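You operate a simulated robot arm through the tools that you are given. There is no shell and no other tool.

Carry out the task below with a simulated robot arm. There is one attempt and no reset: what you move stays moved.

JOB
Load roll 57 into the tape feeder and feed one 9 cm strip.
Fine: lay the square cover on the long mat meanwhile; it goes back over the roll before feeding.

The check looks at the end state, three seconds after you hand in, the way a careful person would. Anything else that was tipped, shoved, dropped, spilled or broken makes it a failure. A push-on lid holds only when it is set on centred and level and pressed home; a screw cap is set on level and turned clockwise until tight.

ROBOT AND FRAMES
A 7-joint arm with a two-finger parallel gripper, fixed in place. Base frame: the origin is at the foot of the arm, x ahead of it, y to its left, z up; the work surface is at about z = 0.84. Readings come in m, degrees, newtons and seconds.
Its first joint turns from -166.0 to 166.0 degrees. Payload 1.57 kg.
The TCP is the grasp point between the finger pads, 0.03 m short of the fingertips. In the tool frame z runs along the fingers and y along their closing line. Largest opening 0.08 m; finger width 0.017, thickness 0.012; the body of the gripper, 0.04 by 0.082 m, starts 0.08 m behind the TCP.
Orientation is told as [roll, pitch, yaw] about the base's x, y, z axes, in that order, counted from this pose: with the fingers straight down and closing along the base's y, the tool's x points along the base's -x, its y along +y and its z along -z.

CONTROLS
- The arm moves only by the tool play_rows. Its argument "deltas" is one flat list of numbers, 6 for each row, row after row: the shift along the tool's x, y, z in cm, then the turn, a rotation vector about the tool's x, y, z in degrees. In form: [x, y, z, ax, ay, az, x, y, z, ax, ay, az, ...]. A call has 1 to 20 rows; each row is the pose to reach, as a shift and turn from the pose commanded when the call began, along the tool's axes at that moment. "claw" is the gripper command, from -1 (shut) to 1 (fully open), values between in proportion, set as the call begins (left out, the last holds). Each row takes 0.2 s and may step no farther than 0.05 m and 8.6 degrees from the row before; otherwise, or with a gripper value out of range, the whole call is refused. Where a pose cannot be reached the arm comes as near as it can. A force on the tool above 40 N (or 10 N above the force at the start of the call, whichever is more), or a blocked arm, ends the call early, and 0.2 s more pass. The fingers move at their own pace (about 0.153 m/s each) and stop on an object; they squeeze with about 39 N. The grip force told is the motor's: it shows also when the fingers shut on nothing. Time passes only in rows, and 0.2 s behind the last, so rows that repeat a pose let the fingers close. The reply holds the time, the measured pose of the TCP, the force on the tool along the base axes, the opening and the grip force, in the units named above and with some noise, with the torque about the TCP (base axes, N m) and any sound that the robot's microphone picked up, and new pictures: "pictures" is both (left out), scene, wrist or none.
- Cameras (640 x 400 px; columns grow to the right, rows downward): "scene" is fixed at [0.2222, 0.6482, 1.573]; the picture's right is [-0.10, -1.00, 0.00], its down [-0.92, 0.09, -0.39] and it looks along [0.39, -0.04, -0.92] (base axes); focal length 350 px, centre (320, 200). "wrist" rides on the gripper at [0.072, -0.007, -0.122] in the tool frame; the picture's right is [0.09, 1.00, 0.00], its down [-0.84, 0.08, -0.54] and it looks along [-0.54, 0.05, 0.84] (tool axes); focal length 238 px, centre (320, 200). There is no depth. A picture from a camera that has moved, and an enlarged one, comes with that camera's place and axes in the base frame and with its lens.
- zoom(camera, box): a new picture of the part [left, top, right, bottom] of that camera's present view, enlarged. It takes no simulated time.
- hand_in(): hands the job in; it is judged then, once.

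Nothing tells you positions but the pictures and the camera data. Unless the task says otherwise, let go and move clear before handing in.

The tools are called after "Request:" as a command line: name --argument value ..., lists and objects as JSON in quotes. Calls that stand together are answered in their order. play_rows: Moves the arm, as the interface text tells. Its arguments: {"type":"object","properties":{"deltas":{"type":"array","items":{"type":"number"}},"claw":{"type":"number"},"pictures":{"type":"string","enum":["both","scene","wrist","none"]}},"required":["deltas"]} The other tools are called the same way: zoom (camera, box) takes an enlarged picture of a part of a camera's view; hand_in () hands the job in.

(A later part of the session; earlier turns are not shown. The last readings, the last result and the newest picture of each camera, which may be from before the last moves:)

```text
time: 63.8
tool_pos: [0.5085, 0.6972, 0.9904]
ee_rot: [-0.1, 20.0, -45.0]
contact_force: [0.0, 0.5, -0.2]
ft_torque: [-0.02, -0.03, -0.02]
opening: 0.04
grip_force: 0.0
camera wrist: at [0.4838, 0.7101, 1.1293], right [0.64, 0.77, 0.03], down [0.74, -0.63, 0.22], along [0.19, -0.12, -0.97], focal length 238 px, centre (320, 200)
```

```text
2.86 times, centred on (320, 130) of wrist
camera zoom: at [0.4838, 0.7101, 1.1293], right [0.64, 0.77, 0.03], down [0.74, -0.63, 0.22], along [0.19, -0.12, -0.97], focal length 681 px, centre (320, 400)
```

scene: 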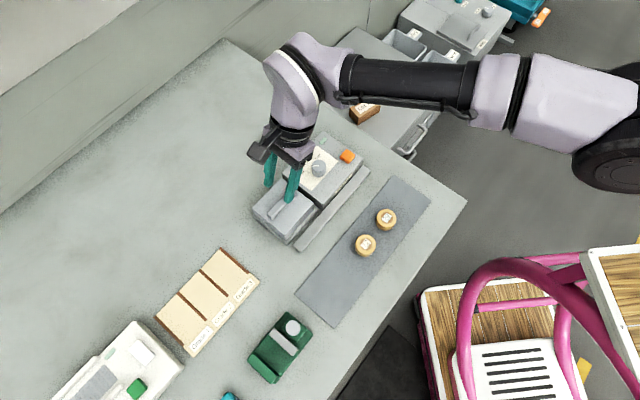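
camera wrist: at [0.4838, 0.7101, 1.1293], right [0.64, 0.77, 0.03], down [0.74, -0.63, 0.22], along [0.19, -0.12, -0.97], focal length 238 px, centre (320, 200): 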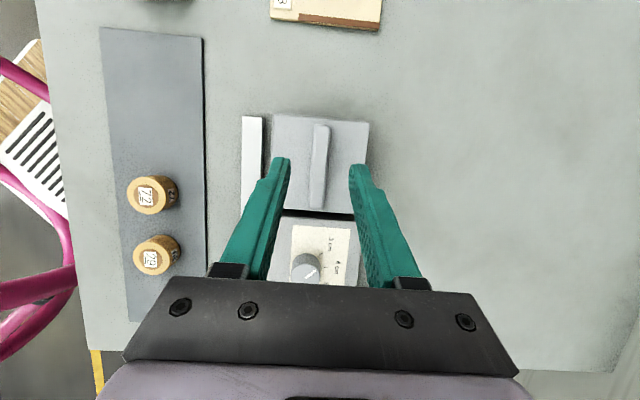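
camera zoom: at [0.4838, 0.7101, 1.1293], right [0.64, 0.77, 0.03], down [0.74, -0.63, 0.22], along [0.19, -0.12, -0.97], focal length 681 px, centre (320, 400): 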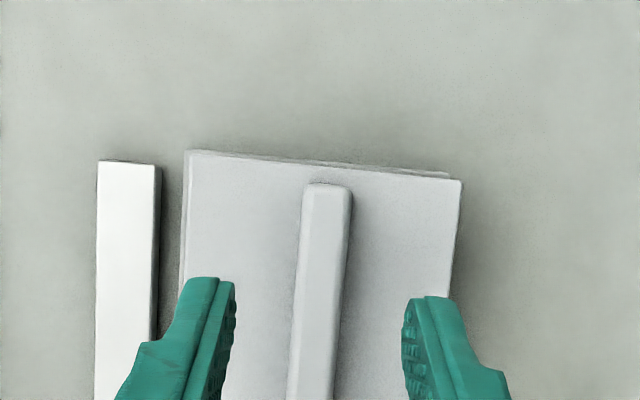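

Request:
zoom --camera "wrist" --box '[260, 100, 320, 150]'

Request:
zoom --camera "wrist" --box '[330, 100, 390, 150]'

Request:
zoom --camera "scene" --box '[250, 195, 310, 250]'

```text
8.00 times, centred on (290, 125) of wrist
camera zoom: at [0.4838, 0.7101, 1.1293], right [0.64, 0.77, 0.03], down [0.74, -0.63, 0.22], along [0.19, -0.12, -0.97], focal length 1907 px, centre (560, 800)
```

zoom: 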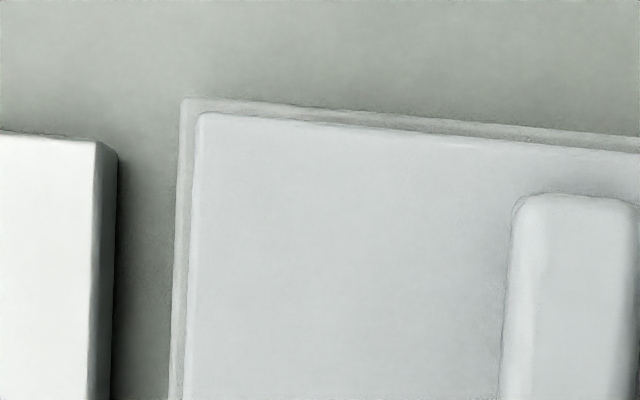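

```text
8.00 times, centred on (360, 125) of wrist
camera zoom: at [0.4838, 0.7101, 1.1293], right [0.64, 0.77, 0.03], down [0.74, -0.63, 0.22], along [0.19, -0.12, -0.97], focal length 1907 px, centre (0, 800)
```

zoom: 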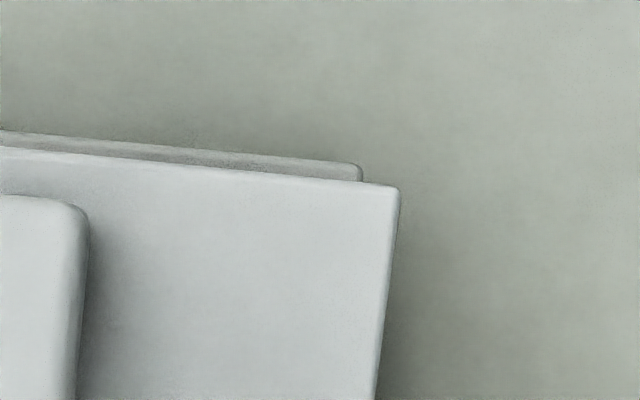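

```text
7.27 times, centred on (280, 222) of scene
camera zoom: at [0.2222, 0.6482, 1.573], right [-0.1, -1.0, 0.0], down [-0.92, 0.09, -0.39], along [0.39, -0.04, -0.92], focal length 2546 px, centre (611, 36)
```

zoom: 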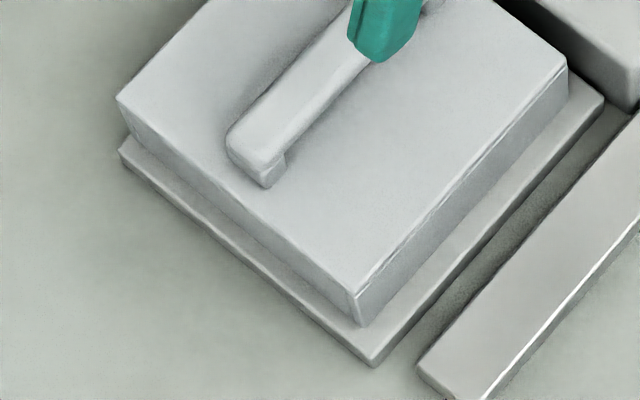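

Compared with the original, the cover sits about 2 mm off-centre across the handle. I'll go back down, close gently to re-centre it without pressing, and release again.

Request:
play_rows --deltas '[-0.684, 0, 1.879, 0, 0, 0, -1.368, 0, 3.759, 0, 0, 0, -2.052, 0, 5.638, 0, 0, 0, -2.36, 0, 6.484, 0, 0, 0, -2.36, 0, 6.484, 0, 0, 0]' --claw 0 --pictures "wrist"

Request:
zoom --camera "wrist" --box '[220, 80, 420, 220]'

```text
time: 65.0
tool_pos: [0.5074, 0.6968, 0.9217]
ee_rot: [0.0, 20.0, -44.9]
contact_force: [-0.4, 0.7, -0.9]
ft_torque: [-0.02, 0.01, 0.03]
opening: 0.0399
grip_force: 0.0
camera wrist: at [0.4841, 0.7107, 1.0601], right [0.64, 0.77, 0.03], down [0.74, -0.63, 0.22], along [0.19, -0.12, -0.97], focal length 238 px, centre (320, 200)
```

wrist: 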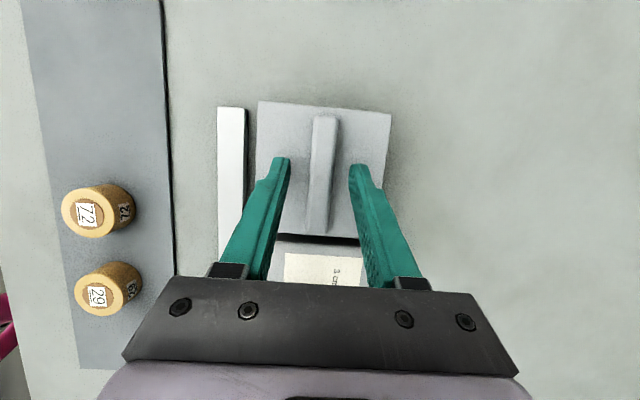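

```text
2.86 times, centred on (320, 150) of wrist
camera zoom: at [0.4841, 0.7107, 1.0601], right [0.64, 0.77, 0.03], down [0.74, -0.63, 0.22], along [0.19, -0.12, -0.97], focal length 681 px, centre (320, 343)
```

zoom: 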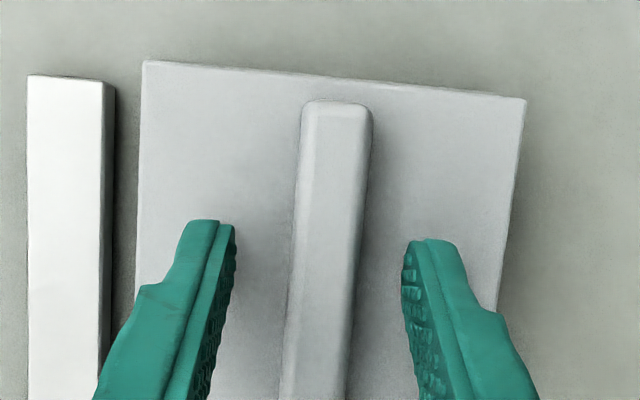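

The handle sits about 2.5 mm to the right of the finger midpoint, so closing here will pull the cover back to its original centre. I'll close, then reopen without pressing.

Request:
play_rows --deltas '[0, 0, 0, 0, 0, 0, 0, 0, 0, 0, 0, 0, 0, 0, 0, 0, 0, 0, 0, 0, 0, 0, 0, 0]' --claw -1 --pictures "wrist"

Request:
zoom --camera "wrist" --box '[220, 80, 420, 220]'

Request:
zoom --camera "scene" --box '[270, 180, 330, 240]'

Request:
play_rows --deltas '[0, 0, 0, 0, 0, 0, 0, 0, 0, 0, 0, 0]' --claw -0.4 --pictures "wrist"

Request:
zoom --camera "wrist" --box '[220, 80, 420, 220]'

```text
time: 66.0
tool_pos: [0.5086, 0.6982, 0.9217]
ee_rot: [0.0, 20.0, -45.1]
contact_force: [-1.2, 0.0, 0.2]
ft_torque: [-0.01, 0.0, -0.02]
opening: 0.0151
grip_force: 30.0
camera wrist: at [0.4841, 0.7107, 1.0603], right [0.64, 0.77, 0.03], down [0.74, -0.63, 0.22], along [0.19, -0.12, -0.97], focal length 238 px, centre (320, 200)
```

wrist: 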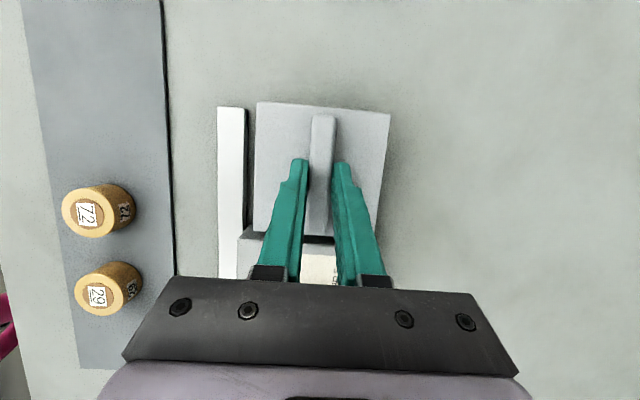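

```text
2.86 times, centred on (320, 150) of wrist
camera zoom: at [0.4841, 0.7107, 1.0603], right [0.64, 0.77, 0.03], down [0.74, -0.63, 0.22], along [0.19, -0.12, -0.97], focal length 681 px, centre (320, 343)
```

zoom: 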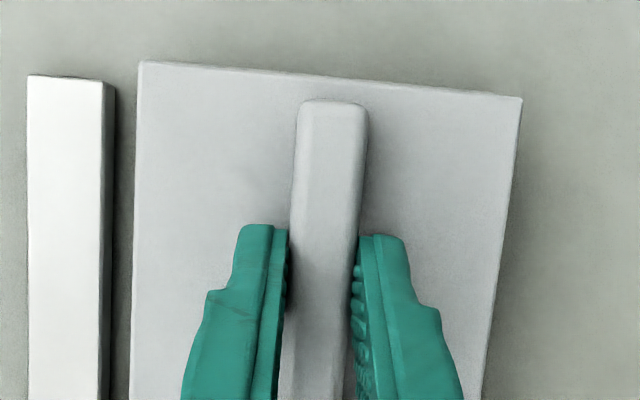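

```text
6.67 times, centred on (300, 210) of scene
camera zoom: at [0.2222, 0.6482, 1.573], right [-0.1, -1.0, 0.0], down [-0.92, 0.09, -0.39], along [0.39, -0.04, -0.92], focal length 2334 px, centre (453, 133)
```

zoom: 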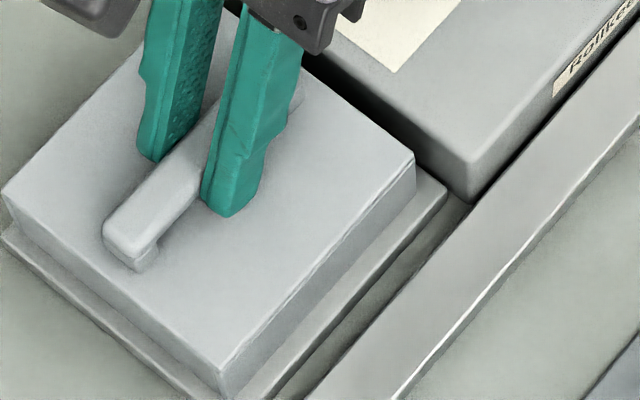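

```text
time: 66.6
tool_pos: [0.5077, 0.6978, 0.9213]
ee_rot: [0.1, 20.0, -45.0]
contact_force: [-1.0, 0.3, 0.0]
ft_torque: [0.0, -0.01, 0.01]
opening: 0.024
grip_force: 0.2
camera wrist: at [0.4841, 0.7107, 1.0603], right [0.64, 0.77, 0.03], down [0.74, -0.63, 0.22], along [0.19, -0.12, -0.97], focal length 238 px, centre (320, 200)
```

wrist: 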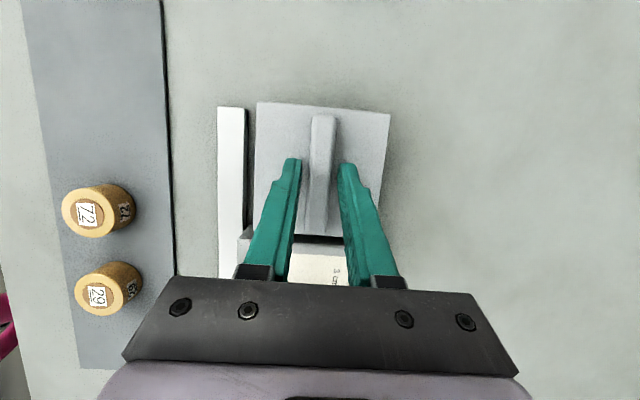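

```text
2.86 times, centred on (320, 150) of wrist
camera zoom: at [0.4841, 0.7107, 1.0603], right [0.64, 0.77, 0.03], down [0.74, -0.63, 0.22], along [0.19, -0.12, -0.97], focal length 681 px, centre (320, 343)
```

zoom: 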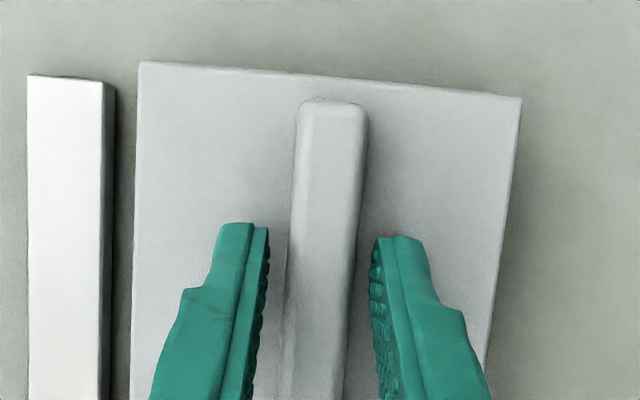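

The cover is re-centred and stays put with the fingers open. The knob is at about (0.5805, 0.618) with its top near z ≈ 0.905; its pointer is at 3 cm (along +y) and 9 cm lies 90° clockwise. I'll retreat and move above the knob.

Request:
play_rows --deltas '[0.684, 0, -1.879, 0, 0, 0, 1.71, 0, -4.699, 0, 0, 0, 0.857, 0, -8.202, 0, -7, 0, -1.963, 0, -9.228, 0, -14, 0, -5.251, 0, -10.425, 0, -20, 0, -7.413, -0.43, -11.212, 0, -20, 0, -7.413, -0.43, -11.212, 0, -20, 0]' --claw -0.2

Request:
zoom --camera "scene" --box '[240, 150, 340, 250]'

Request:
play_rows --deltas '[0, 0, 0, 0, 0, -7.5, 0, 0, 0, 0, 0, -15, 0, 0, 0, 0, 0, -22.5, 0, 0, 0, 0, 0, -30, 0, 0, 0, 0, 0, -37.5, 0, 0, 0, 0, 0, -45, 0, 0, 0, 0, 0, -45]' --claw 1

Request:
zoom --camera "wrist" --box '[220, 60, 420, 200]'

```text
time: 68.2
tool_pos: [0.5797, 0.6168, 1.0008]
ee_rot: [0.0, -0.1, -45.0]
contact_force: [0.5, 0.3, -0.7]
ft_torque: [-0.01, 0.01, 0.01]
opening: 0.0318
grip_force: 0.0
camera wrist: at [0.5239, 0.6629, 1.1223], right [0.64, 0.77, 0.0], down [0.65, -0.54, 0.54], along [0.42, -0.35, -0.84], focal length 238 px, centre (320, 200)
```

scene: 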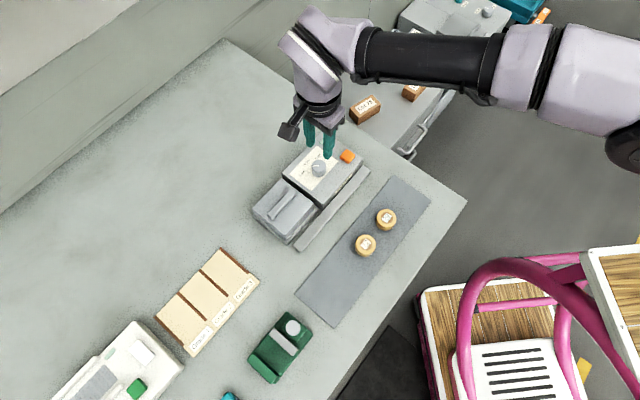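
wrist: 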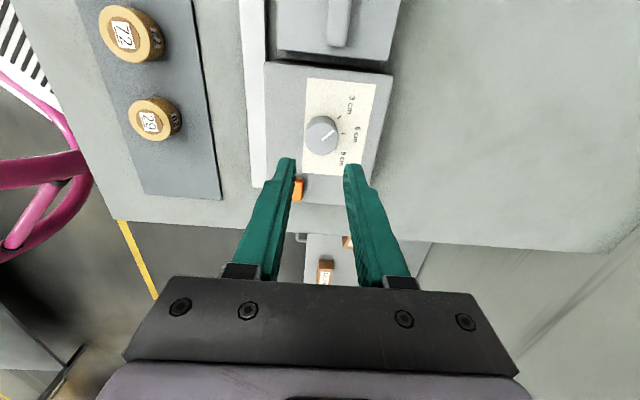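

```text
4.00 times, centred on (290, 200) of scene
camera zoom: at [0.2222, 0.6482, 1.573], right [-0.1, -1.0, 0.0], down [-0.92, 0.09, -0.39], along [0.39, -0.04, -0.92], focal length 1401 px, centre (440, 200)
```

zoom: 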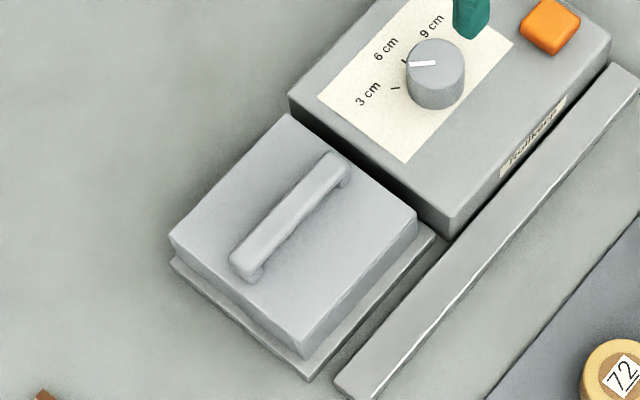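

```text
time: 69.8
tool_pos: [0.5787, 0.6175, 1.001]
ee_rot: [0.0, 0.1, 0.1]
contact_force: [-1.1, 0.6, 0.0]
ft_torque: [-0.01, 0.03, 0.03]
opening: 0.0801
grip_force: 0.1
camera wrist: at [0.5078, 0.6098, 1.1232], right [-0.09, 1.0, 0.0], down [0.84, 0.08, 0.54], along [0.54, 0.05, -0.84], focal length 238 px, centre (320, 200)
```

scene: 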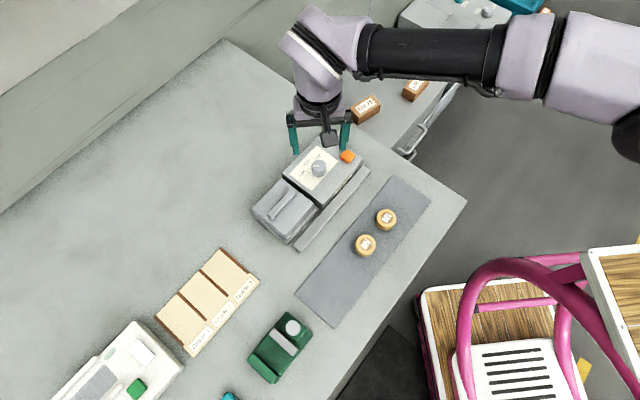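
wrist: 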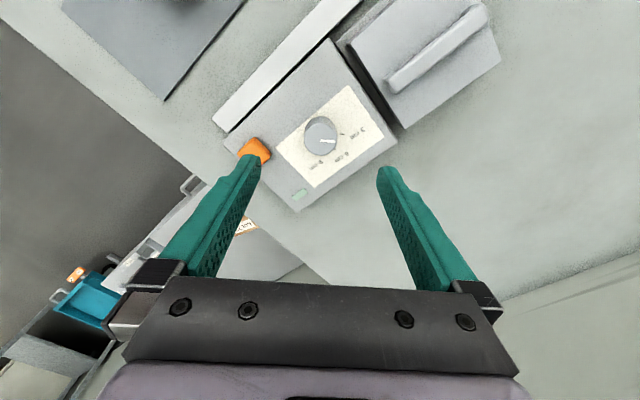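

```text
2.86 times, centred on (320, 130) of wrist
camera zoom: at [0.5078, 0.6098, 1.1232], right [-0.09, 1.0, 0.0], down [0.84, 0.08, 0.54], along [0.54, 0.05, -0.84], focal length 681 px, centre (320, 400)
```

zoom: 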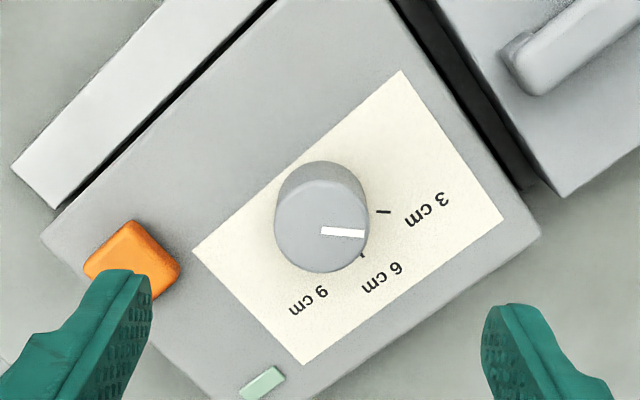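

The cover is seated level and square. The knob centre is within 1 mm of the TCP. I'll narrow the fingers to 5 cm so they stay clear of the orange button, and descend to just above the knob.

Request:
play_rows --deltas '[-0.08, 0.05, 2, 0, 0, 0, -0.08, 0.05, 4, 0, 0, 0, -0.08, 0.05, 5.5, 0, 0, 0, -0.08, 0.05, 6.3, 0, 0, 0, -0.08, 0.05, 6.3, 0, 0, 0]' --claw 0.25

Request:
zoom --camera "wrist" --box '[220, 80, 420, 220]'

Request:
zoom --camera "scene" --box '[280, 120, 380, 200]'

```text
time: 71.0
tool_pos: [0.5809, 0.6157, 0.9379]
ee_rot: [0.0, 0.1, 0.0]
contact_force: [0.1, -0.2, 0.1]
ft_torque: [0.0, -0.03, -0.01]
opening: 0.0499
grip_force: 0.1
camera wrist: at [0.5087, 0.6101, 1.0593], right [-0.09, 1.0, 0.0], down [0.84, 0.08, 0.54], along [0.54, 0.05, -0.84], focal length 238 px, centre (320, 200)
```

scene: 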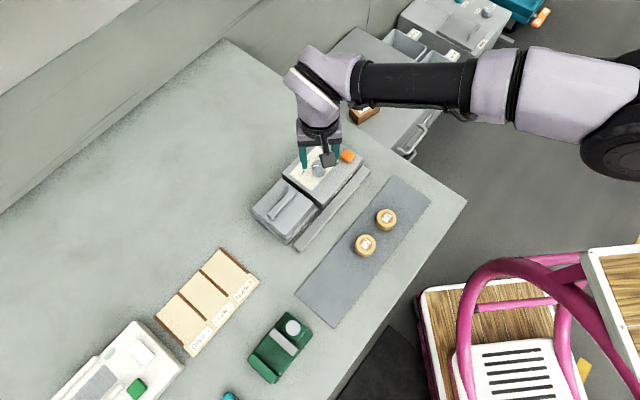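
wrist: 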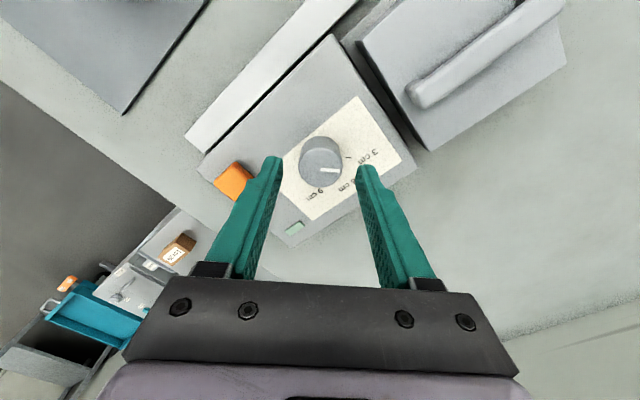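

```text
2.86 times, centred on (320, 150) of wrist
camera zoom: at [0.5087, 0.6101, 1.0593], right [-0.09, 1.0, 0.0], down [0.84, 0.08, 0.54], along [0.54, 0.05, -0.84], focal length 681 px, centre (320, 343)
```

zoom: 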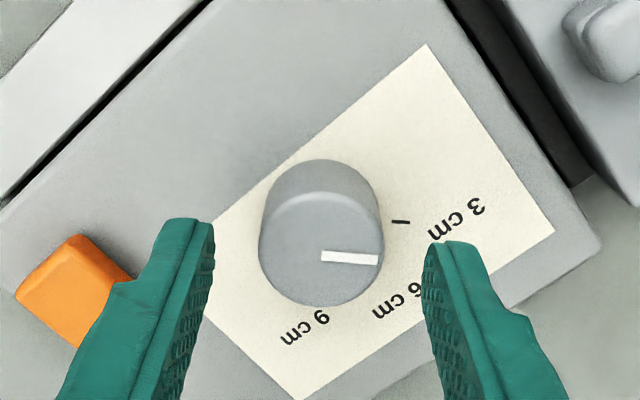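

```text
5.00 times, centred on (330, 160) of scene
camera zoom: at [0.2222, 0.6482, 1.573], right [-0.1, -1.0, 0.0], down [-0.92, 0.09, -0.39], along [0.39, -0.04, -0.92], focal length 1751 px, centre (270, 400)
```

zoom: 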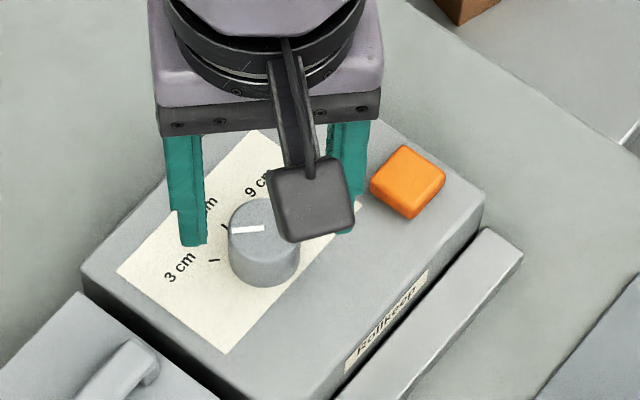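

Centred on the knob. I'll descend the last 2 cm and grip it.

Request:
play_rows --deltas '[0.05, 0, 0.7, 0, 0, 0, 0.05, 0, 1.4, 0, 0, 0, 0.05, 0, 1.9, 0, 0, 0, 0.05, 0, 1.9, 0, 0, 0]' --claw 0.25 --pictures "none"

Request:
play_rows --deltas '[0, 0, 0, 0, 0, 0, 0, 0, 0, 0, 0, 0, 0, 0, 0, 0, 0, 0]' --claw -1

Request:
zoom --camera "wrist" --box '[220, 80, 420, 220]'

Request:
zoom --camera "scene" --box '[280, 120, 380, 200]'

```text
time: 72.0
tool_pos: [0.5818, 0.6167, 0.9199]
ee_rot: [0.1, 0.0, 0.0]
contact_force: [0.2, 0.5, 0.0]
ft_torque: [0.02, -0.01, -0.02]
opening: 0.0499
grip_force: 0.2
```

```text
time: 72.8
tool_pos: [0.5799, 0.617, 0.9206]
ee_rot: [0.0, -0.1, 0.1]
contact_force: [1.7, 3.6, -0.6]
ft_torque: [-0.24, 0.15, -0.01]
opening: 0.0316
grip_force: 41.0
camera wrist: at [0.5084, 0.6106, 1.0415], right [-0.09, 1.0, 0.0], down [0.84, 0.08, 0.54], along [0.54, 0.05, -0.84], focal length 238 px, centre (320, 200)
```

scene: 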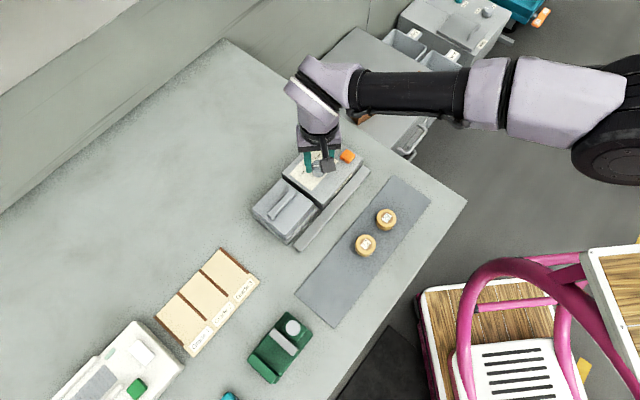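
wrist: 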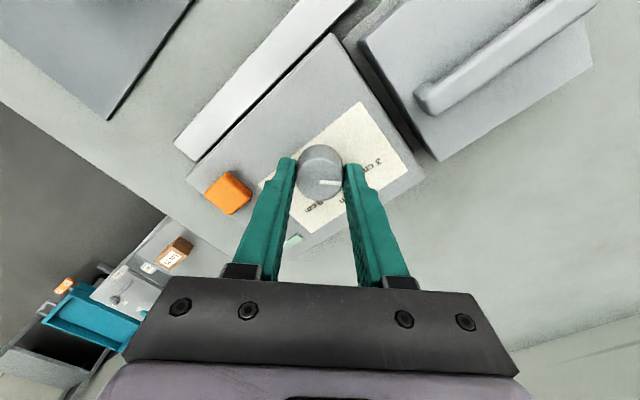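

```text
2.86 times, centred on (320, 150) of wrist
camera zoom: at [0.5084, 0.6106, 1.0415], right [-0.09, 1.0, 0.0], down [0.84, 0.08, 0.54], along [0.54, 0.05, -0.84], focal length 681 px, centre (320, 343)
```

zoom: 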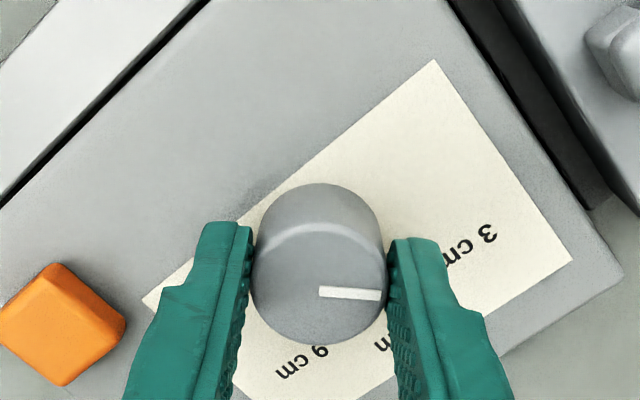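

```text
5.00 times, centred on (330, 160) of scene
camera zoom: at [0.2222, 0.6482, 1.573], right [-0.1, -1.0, 0.0], down [-0.92, 0.09, -0.39], along [0.39, -0.04, -0.92], focal length 1751 px, centre (270, 400)
```

zoom: 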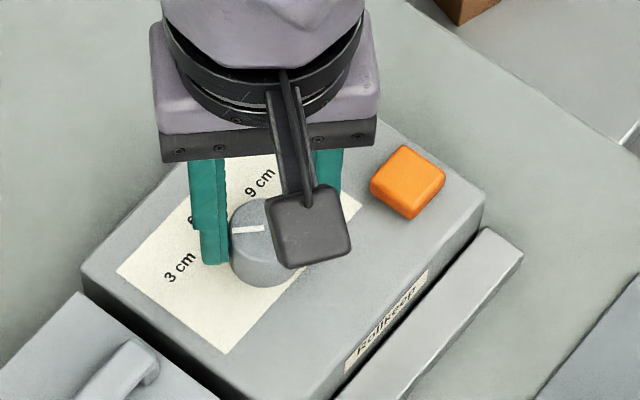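

The knob is gripped (31.6 mm). I'll turn it clockwise 45° first and check.

Request:
play_rows --deltas '[0, 0, 0, 0, 0, 7.5, 0, 0, 0, 0, 0, 15, 0, 0, 0, 0, 0, 22.5, 0, 0, 0, 0, 0, 30, 0, 0, 0, 0, 0, 37.5, 0, 0, 0, 0, 0, 45, 0, 0, 0, 0, 0, 45]' --claw -1

Request:
zoom --camera "scene" --box '[280, 120, 380, 200]'

Request:
zoom --camera "wrist" --box '[220, 80, 420, 220]'

```text
time: 74.4
tool_pos: [0.5817, 0.6189, 0.9195]
ee_rot: [0.2, -0.1, -45.0]
contact_force: [6.3, 10.2, 4.8]
ft_torque: [-0.1, -0.2, 0.03]
opening: 0.0316
grip_force: 40.1
camera wrist: at [0.5249, 0.6642, 1.0414], right [0.64, 0.77, 0.0], down [0.65, -0.54, 0.54], along [0.42, -0.35, -0.84], focal length 238 px, centre (320, 200)
```

scene: 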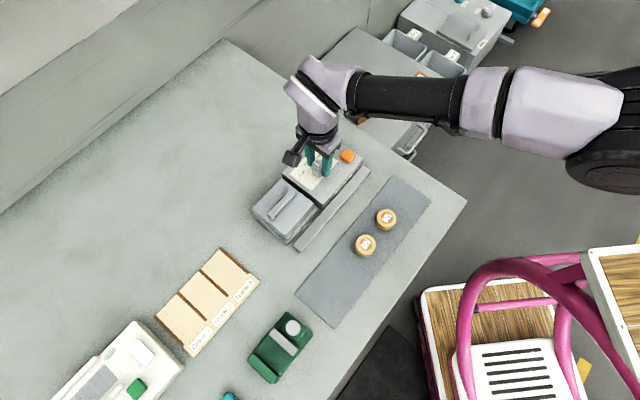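
wrist: 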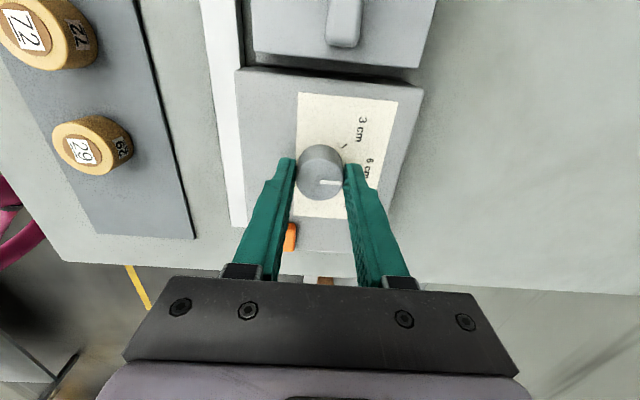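

```text
5.00 times, centred on (330, 160) of scene
camera zoom: at [0.2222, 0.6482, 1.573], right [-0.1, -1.0, 0.0], down [-0.92, 0.09, -0.39], along [0.39, -0.04, -0.92], focal length 1751 px, centre (270, 400)
```

zoom: 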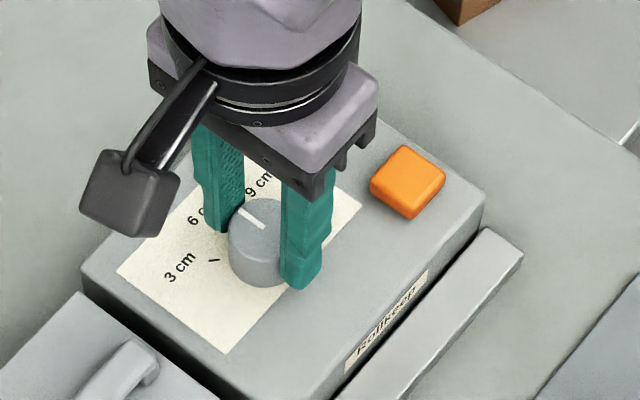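

```text
2.86 times, centred on (320, 150) of wrist
camera zoom: at [0.5249, 0.6642, 1.0414], right [0.64, 0.77, 0.0], down [0.65, -0.54, 0.54], along [0.42, -0.35, -0.84], focal length 681 px, centre (320, 343)
```

zoom: 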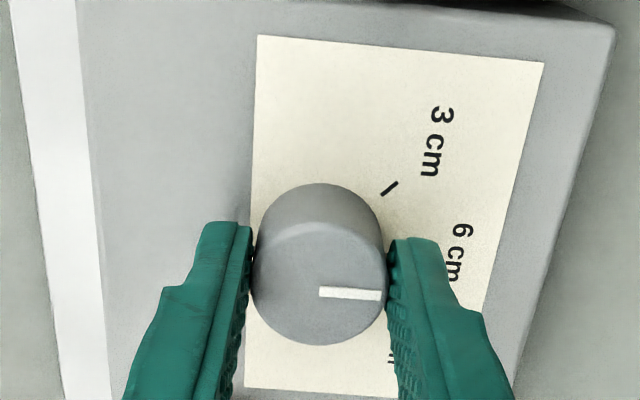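

The knob follows the gripper and now points at 6 cm. I'll continue another 45° to 9 cm.

Request:
play_rows --deltas '[0, 0, 0, 0, 0, 7.5, 0, 0, 0, 0, 0, 15, 0, 0, 0, 0, 0, 22.5, 0, 0, 0, 0, 0, 30, 0, 0, 0, 0, 0, 37.5, 0, 0, 0, 0, 0, 45, 0, 0, 0, 0, 0, 45]' --claw -1

Request:
zoom --camera "scene" --box '[280, 120, 380, 200]'

Request:
zoom --camera "wrist" --box '[220, 80, 420, 220]'

```text
time: 76.0
tool_pos: [0.5818, 0.6172, 0.9199]
ee_rot: [0.1, 0.0, -90.1]
contact_force: [19.2, 22.3, 0.8]
ft_torque: [0.8, -0.16, 0.18]
opening: 0.0317
grip_force: 40.2
camera wrist: at [0.5749, 0.6899, 1.0414], right [1.0, 0.09, 0.0], down [0.08, -0.84, 0.54], along [0.05, -0.54, -0.84], focal length 238 px, centre (320, 200)
```

scene: 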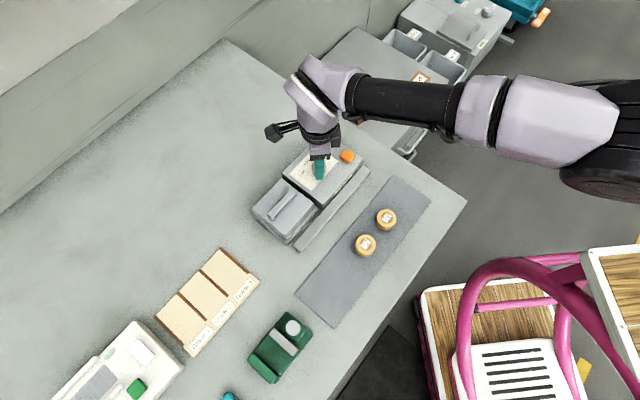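
wrist: 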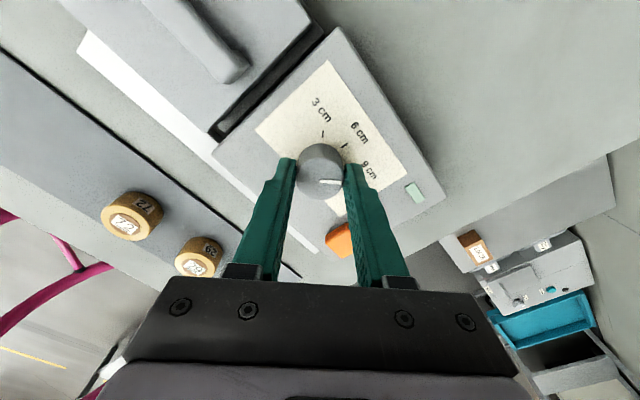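

```text
5.00 times, centred on (330, 160) of scene
camera zoom: at [0.2222, 0.6482, 1.573], right [-0.1, -1.0, 0.0], down [-0.92, 0.09, -0.39], along [0.39, -0.04, -0.92], focal length 1751 px, centre (270, 400)
```

zoom: 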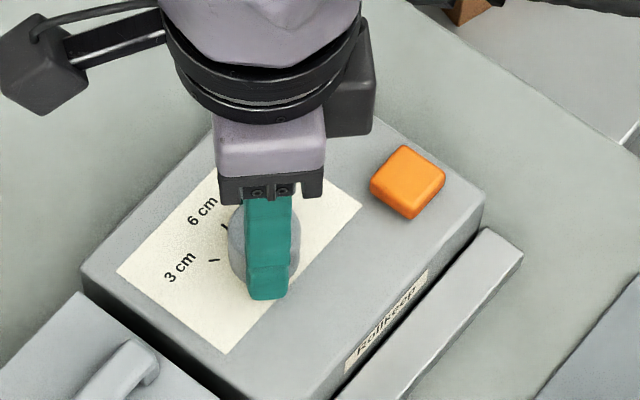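

```text
2.86 times, centred on (320, 150) of wrist
camera zoom: at [0.5749, 0.6899, 1.0414], right [1.0, 0.09, 0.0], down [0.08, -0.84, 0.54], along [0.05, -0.54, -0.84], focal length 681 px, centre (320, 343)
```

zoom: 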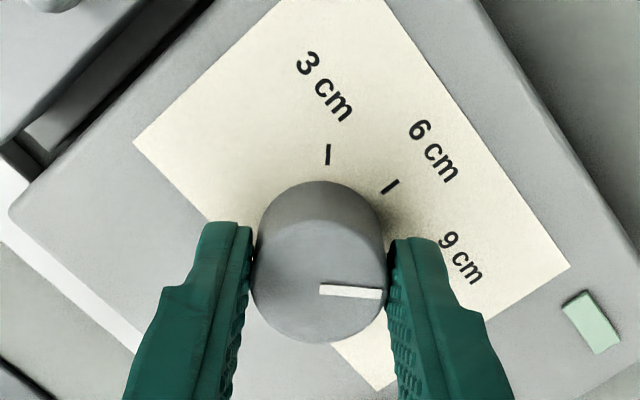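

The pointer now aims toward 9 cm. I'll open, rise, and check its alignment with the tick.

Request:
play_rows --deltas '[0, 0, 0, 0, 0, 0, 0, 0, 0, 0, 0, 0]' --claw 0.25 --pictures "none"

Request:
play_rows --deltas '[0, 0, -1.5, 0, 0, 0, 0, 0, -4, 0, 0, 0, 0, 0, -8, 0, 0, 0, 4, 0, -8, 0, 0, 0, 4, 0, -8, 0, 0, 0]' --claw 0.25

Request:
zoom --camera "wrist" --box '[250, 90, 390, 200]'

Request:
zoom --camera "scene" --box '[280, 120, 380, 200]'

```text
time: 76.6
tool_pos: [0.581, 0.6163, 0.9189]
ee_rot: [0.0, 0.0, -90.0]
contact_force: [0.2, 1.0, 0.5]
ft_torque: [0.02, 0.0, -0.02]
opening: 0.0501
grip_force: 0.0
```

```text
time: 77.8
tool_pos: [0.5801, 0.6445, 1.0001]
ee_rot: [-0.1, 0.1, -90.1]
contact_force: [-0.5, 0.1, 0.5]
ft_torque: [-0.03, -0.04, -0.03]
opening: 0.05
grip_force: 0.2
out of reach, approached as far as the arm can: row 4, 5
camera wrist: at [0.5725, 0.717, 1.1224], right [1.0, 0.09, 0.0], down [0.08, -0.84, 0.54], along [0.05, -0.54, -0.84], focal length 238 px, centre (320, 200)
```

scene: 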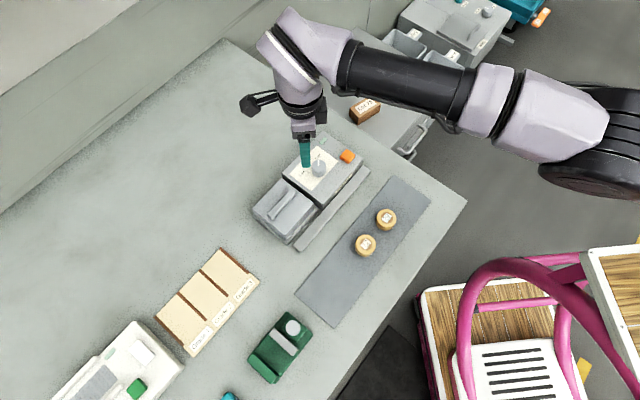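
wrist: 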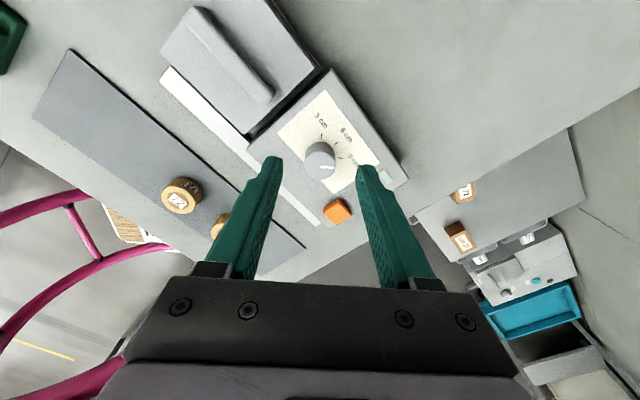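

```text
3.64 times, centred on (320, 145) of wrist
camera zoom: at [0.5725, 0.717, 1.1224], right [1.0, 0.09, 0.0], down [0.08, -0.84, 0.54], along [0.05, -0.54, -0.84], focal length 867 px, centre (320, 400)
```

zoom: 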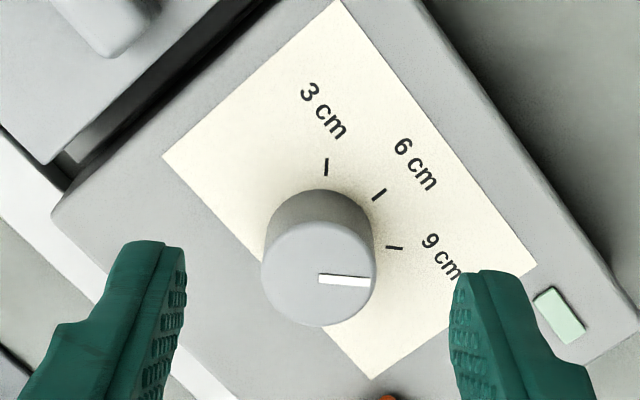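

```text
5.00 times, centred on (330, 160) of scene
camera zoom: at [0.2222, 0.6482, 1.573], right [-0.1, -1.0, 0.0], down [-0.92, 0.09, -0.39], along [0.39, -0.04, -0.92], focal length 1751 px, centre (270, 400)
```

zoom: 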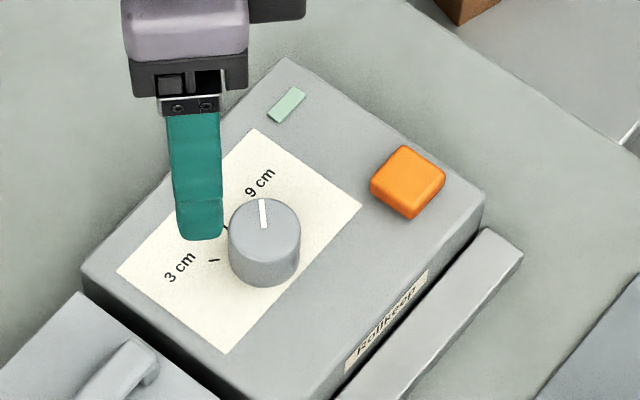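

The pointer is on the 9 cm mark, within about 2°, and the cover is on over the roll. Now I'll close the fingers and move above the orange feed button.

Request:
play_rows --deltas '[-1.5, 0.3, 0, 0, 0, -7.5, -3.1, 0.6, 0, 0, 0, -15, -4.7, 0.95, 0, 0, 0, -22.5, -6.2, 1.25, 0, 0, 0, -30, -7.8, 1.6, 0, 0, 0, -37.5, -9.35, 1.9, 0, 0, 0, -45, -9.35, 1.9, 0, 0, 0, -45]' --claw -1

Request:
zoom --camera "wrist" --box '[240, 60, 400, 190]'

Request:
zoom --camera "scene" --box '[290, 120, 390, 200]'

```text
time: 79.4
tool_pos: [0.5989, 0.5535, 1.0001]
ee_rot: [0.0, 0.0, -44.8]
contact_force: [-0.2, 0.0, -0.4]
ft_torque: [0.01, 0.0, -0.01]
opening: 0.0
grip_force: 21.1
camera wrist: at [0.5436, 0.5991, 1.1216], right [0.64, 0.77, 0.0], down [0.65, -0.54, 0.54], along [0.42, -0.35, -0.84], focal length 238 px, centre (320, 200)
```

scene: 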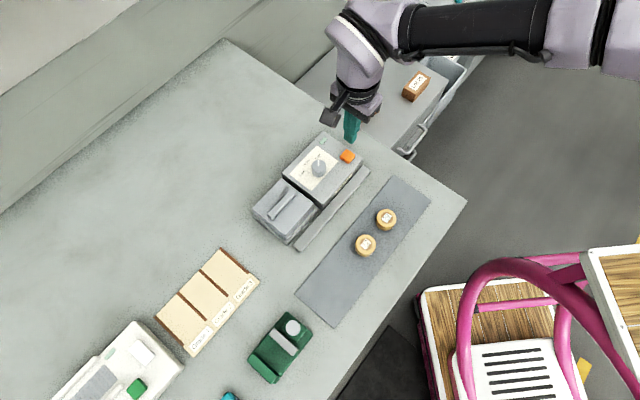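
wrist: 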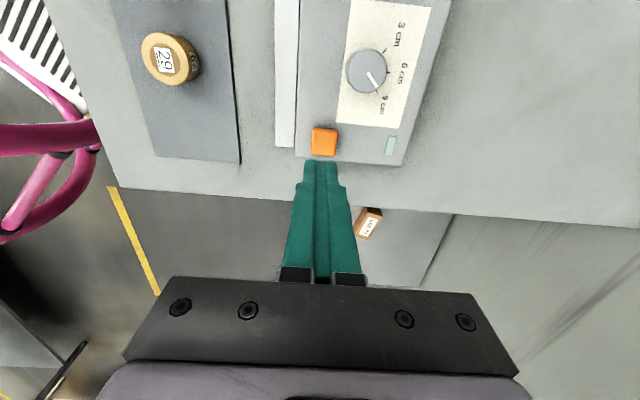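

```text
3.08 times, centred on (320, 125) of wrist
camera zoom: at [0.5436, 0.5991, 1.1216], right [0.64, 0.77, 0.0], down [0.65, -0.54, 0.54], along [0.42, -0.35, -0.84], focal length 733 px, centre (320, 431)
```

zoom: 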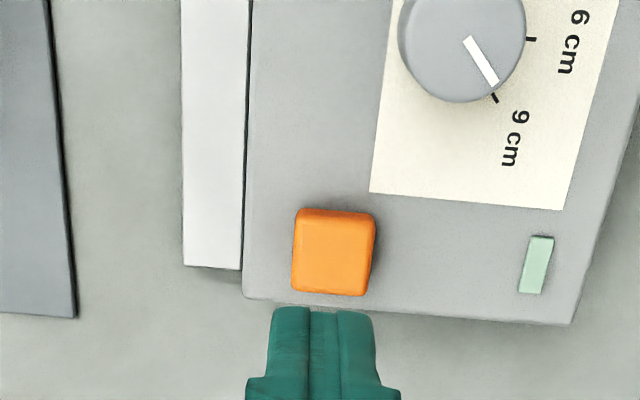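

```text
5.00 times, centred on (340, 160) of scene
camera zoom: at [0.2222, 0.6482, 1.573], right [-0.1, -1.0, 0.0], down [-0.92, 0.09, -0.39], along [0.39, -0.04, -0.92], focal length 1751 px, centre (220, 400)
```

zoom: 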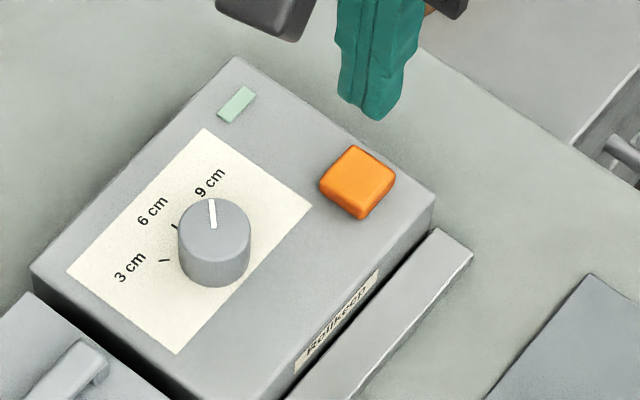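

The pointer clearly lines up with the 9 cm tick. The button centre is at about (0.608, 0.551). I'll align the closed fingertips over it and descend to about 1.5 cm above.

Request:
play_rows --deltas '[-0.4, 0.23, 1.5, 0, 0, 0, -0.76, 0.46, 3, 0, 0, 0, -0.76, 0.46, 5, 0, 0, 0, -0.76, 0.46, 6.4, 0, 0, 0, -0.76, 0.46, 6.4, 0, 0, 0]' --claw -1

Request:
zoom --camera "wrist" --box '[240, 90, 400, 220]'

Request:
zoom --camera "scene" --box '[310, 120, 390, 180]'

```text
time: 80.6
tool_pos: [0.6076, 0.5515, 0.9352]
ee_rot: [0.0, 0.1, -45.0]
contact_force: [0.3, -0.4, 0.1]
ft_torque: [0.0, 0.0, 0.0]
opening: 0.0001
grip_force: 21.9
camera wrist: at [0.5509, 0.5971, 1.0573], right [0.64, 0.77, 0.0], down [0.65, -0.54, 0.54], along [0.42, -0.35, -0.84], focal length 238 px, centre (320, 200)
```

scene: 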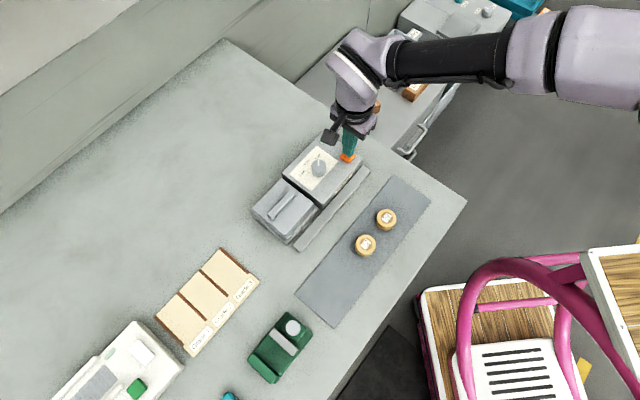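
wrist: 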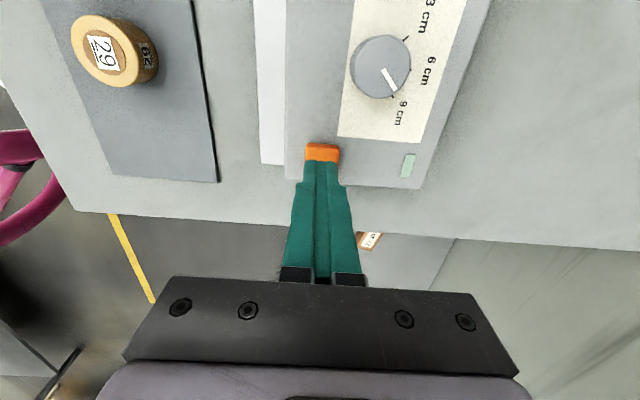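

```text
3.08 times, centred on (320, 155) of wrist
camera zoom: at [0.5509, 0.5971, 1.0573], right [0.64, 0.77, 0.0], down [0.65, -0.54, 0.54], along [0.42, -0.35, -0.84], focal length 733 px, centre (320, 338)
```

zoom: 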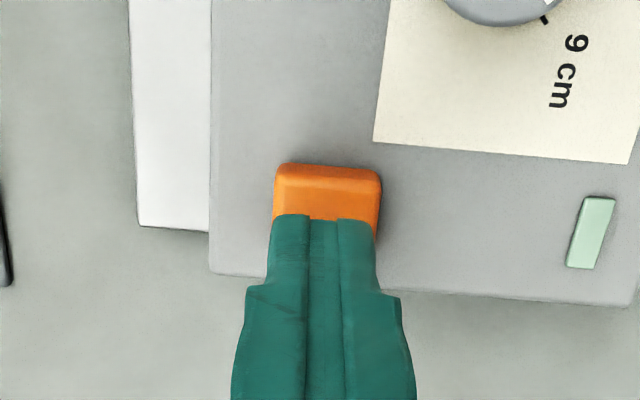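

```text
6.67 times, centred on (350, 150) of scene
camera zoom: at [0.2222, 0.6482, 1.573], right [-0.1, -1.0, 0.0], down [-0.92, 0.09, -0.39], along [0.39, -0.04, -0.92], focal length 2334 px, centre (120, 533)
```

zoom: 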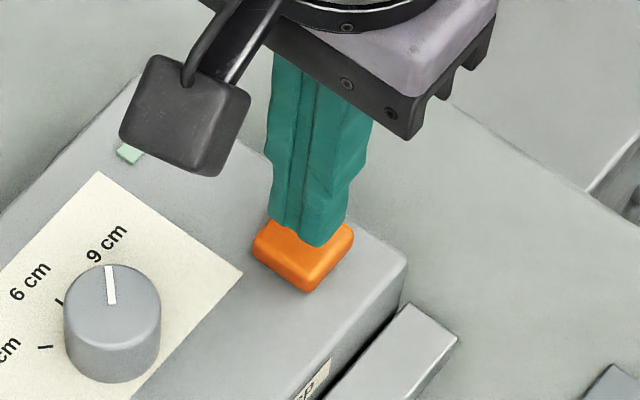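

The fingertips are over the button. I'll press down gently in small steps and listen for the click.

Request:
play_rows --deltas '[0, 0, 0.6, 0, 0, 0, 0, 0, 1.1, 0, 0, 0, 0, 0, 1.3, 0, 0, 0, 0, 0, 1.5, 0, 0, 0, 0, 0, 1.6, 0, 0, 0]' --claw -1

Request:
zoom --camera "scene" --box '[270, 120, 390, 220]'

```text
time: 81.8
tool_pos: [0.6082, 0.5508, 0.92]
ee_rot: [0.0, 0.0, -45.0]
contact_force: [1.1, 0.2, 1.0]
ft_torque: [-0.03, -0.06, 0.0]
opening: 0.0003
grip_force: 21.2
heard: click
camera wrist: at [0.552, 0.597, 1.041], right [0.64, 0.77, 0.0], down [0.65, -0.54, 0.54], along [0.42, -0.35, -0.84], focal length 238 px, centre (320, 200)
```

scene: 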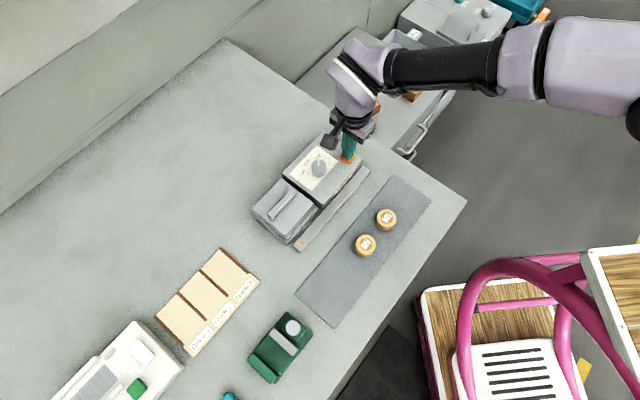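
wrist: 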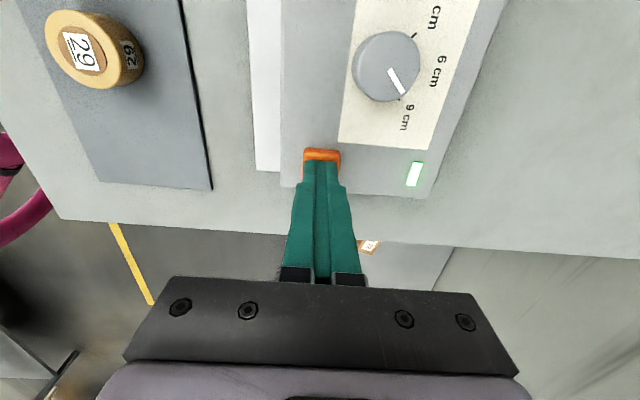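

```text
4.00 times, centred on (330, 170) of scene
camera zoom: at [0.2222, 0.6482, 1.573], right [-0.1, -1.0, 0.0], down [-0.92, 0.09, -0.39], along [0.39, -0.04, -0.92], focal length 1401 px, centre (280, 320)
```

zoom: 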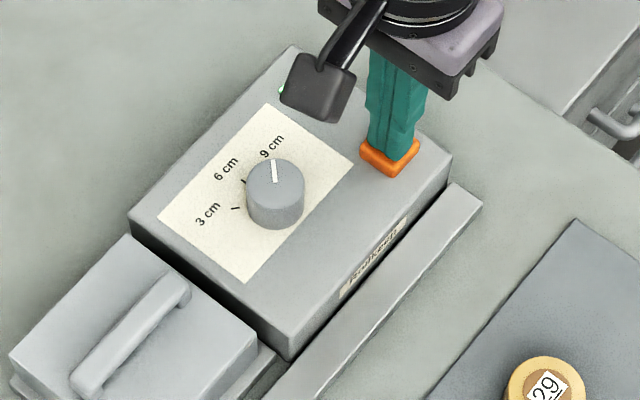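

A click, the green lamp lit, and the strip is starting to come out on the long bar. I'll lift straight off the button and watch the feed.

Request:
play_rows --deltas '[0, 0, -1, 0, 0, 0, 0, 0, -3, 0, 0, 0, 0, 0, -6, 0, 0, 0, 0, 0, -9, 0, 0, 0, 0, 0, -9, 0, 0, 0]' --claw -1

Request:
zoom --camera "scene" --box '[240, 120, 400, 260]'

```text
time: 83.0
tool_pos: [0.6088, 0.5523, 1.0088]
ee_rot: [0.0, 0.0, -45.0]
contact_force: [0.2, -0.1, 0.5]
ft_torque: [0.03, 0.03, -0.02]
opening: 0.0
grip_force: 21.2
camera wrist: at [0.5524, 0.5977, 1.1305], right [0.64, 0.77, 0.0], down [0.65, -0.54, 0.54], along [0.42, -0.35, -0.84], focal length 238 px, centre (320, 200)
```

scene: 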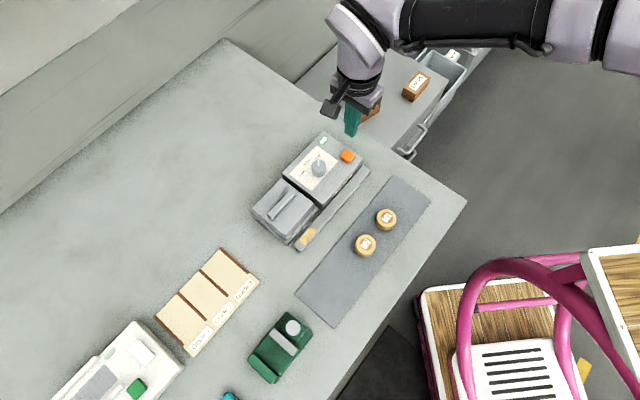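
wrist: 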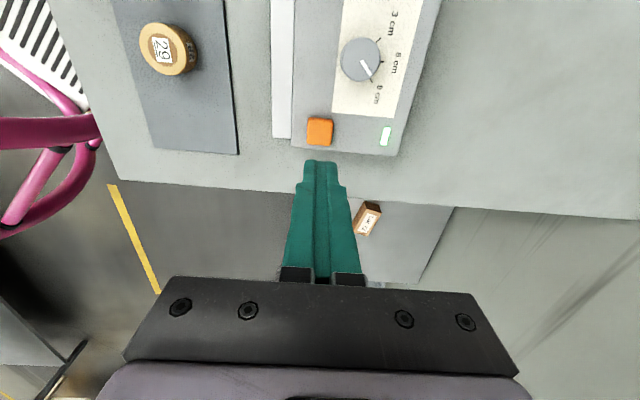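

```text
2.86 times, centred on (320, 190) of scene
camera zoom: at [0.2222, 0.6482, 1.573], right [-0.1, -1.0, 0.0], down [-0.92, 0.09, -0.39], along [0.39, -0.04, -0.92], focal length 1000 px, centre (320, 229)
```

zoom: 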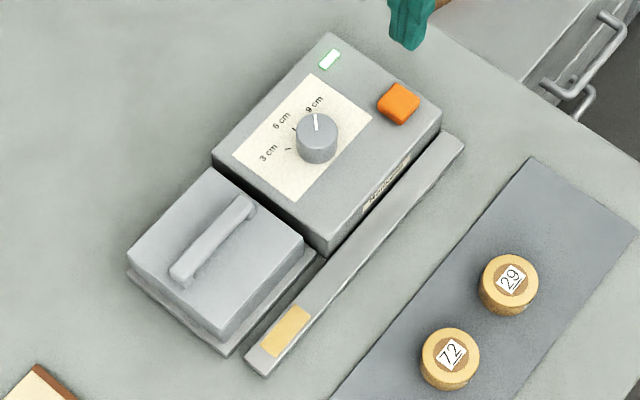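

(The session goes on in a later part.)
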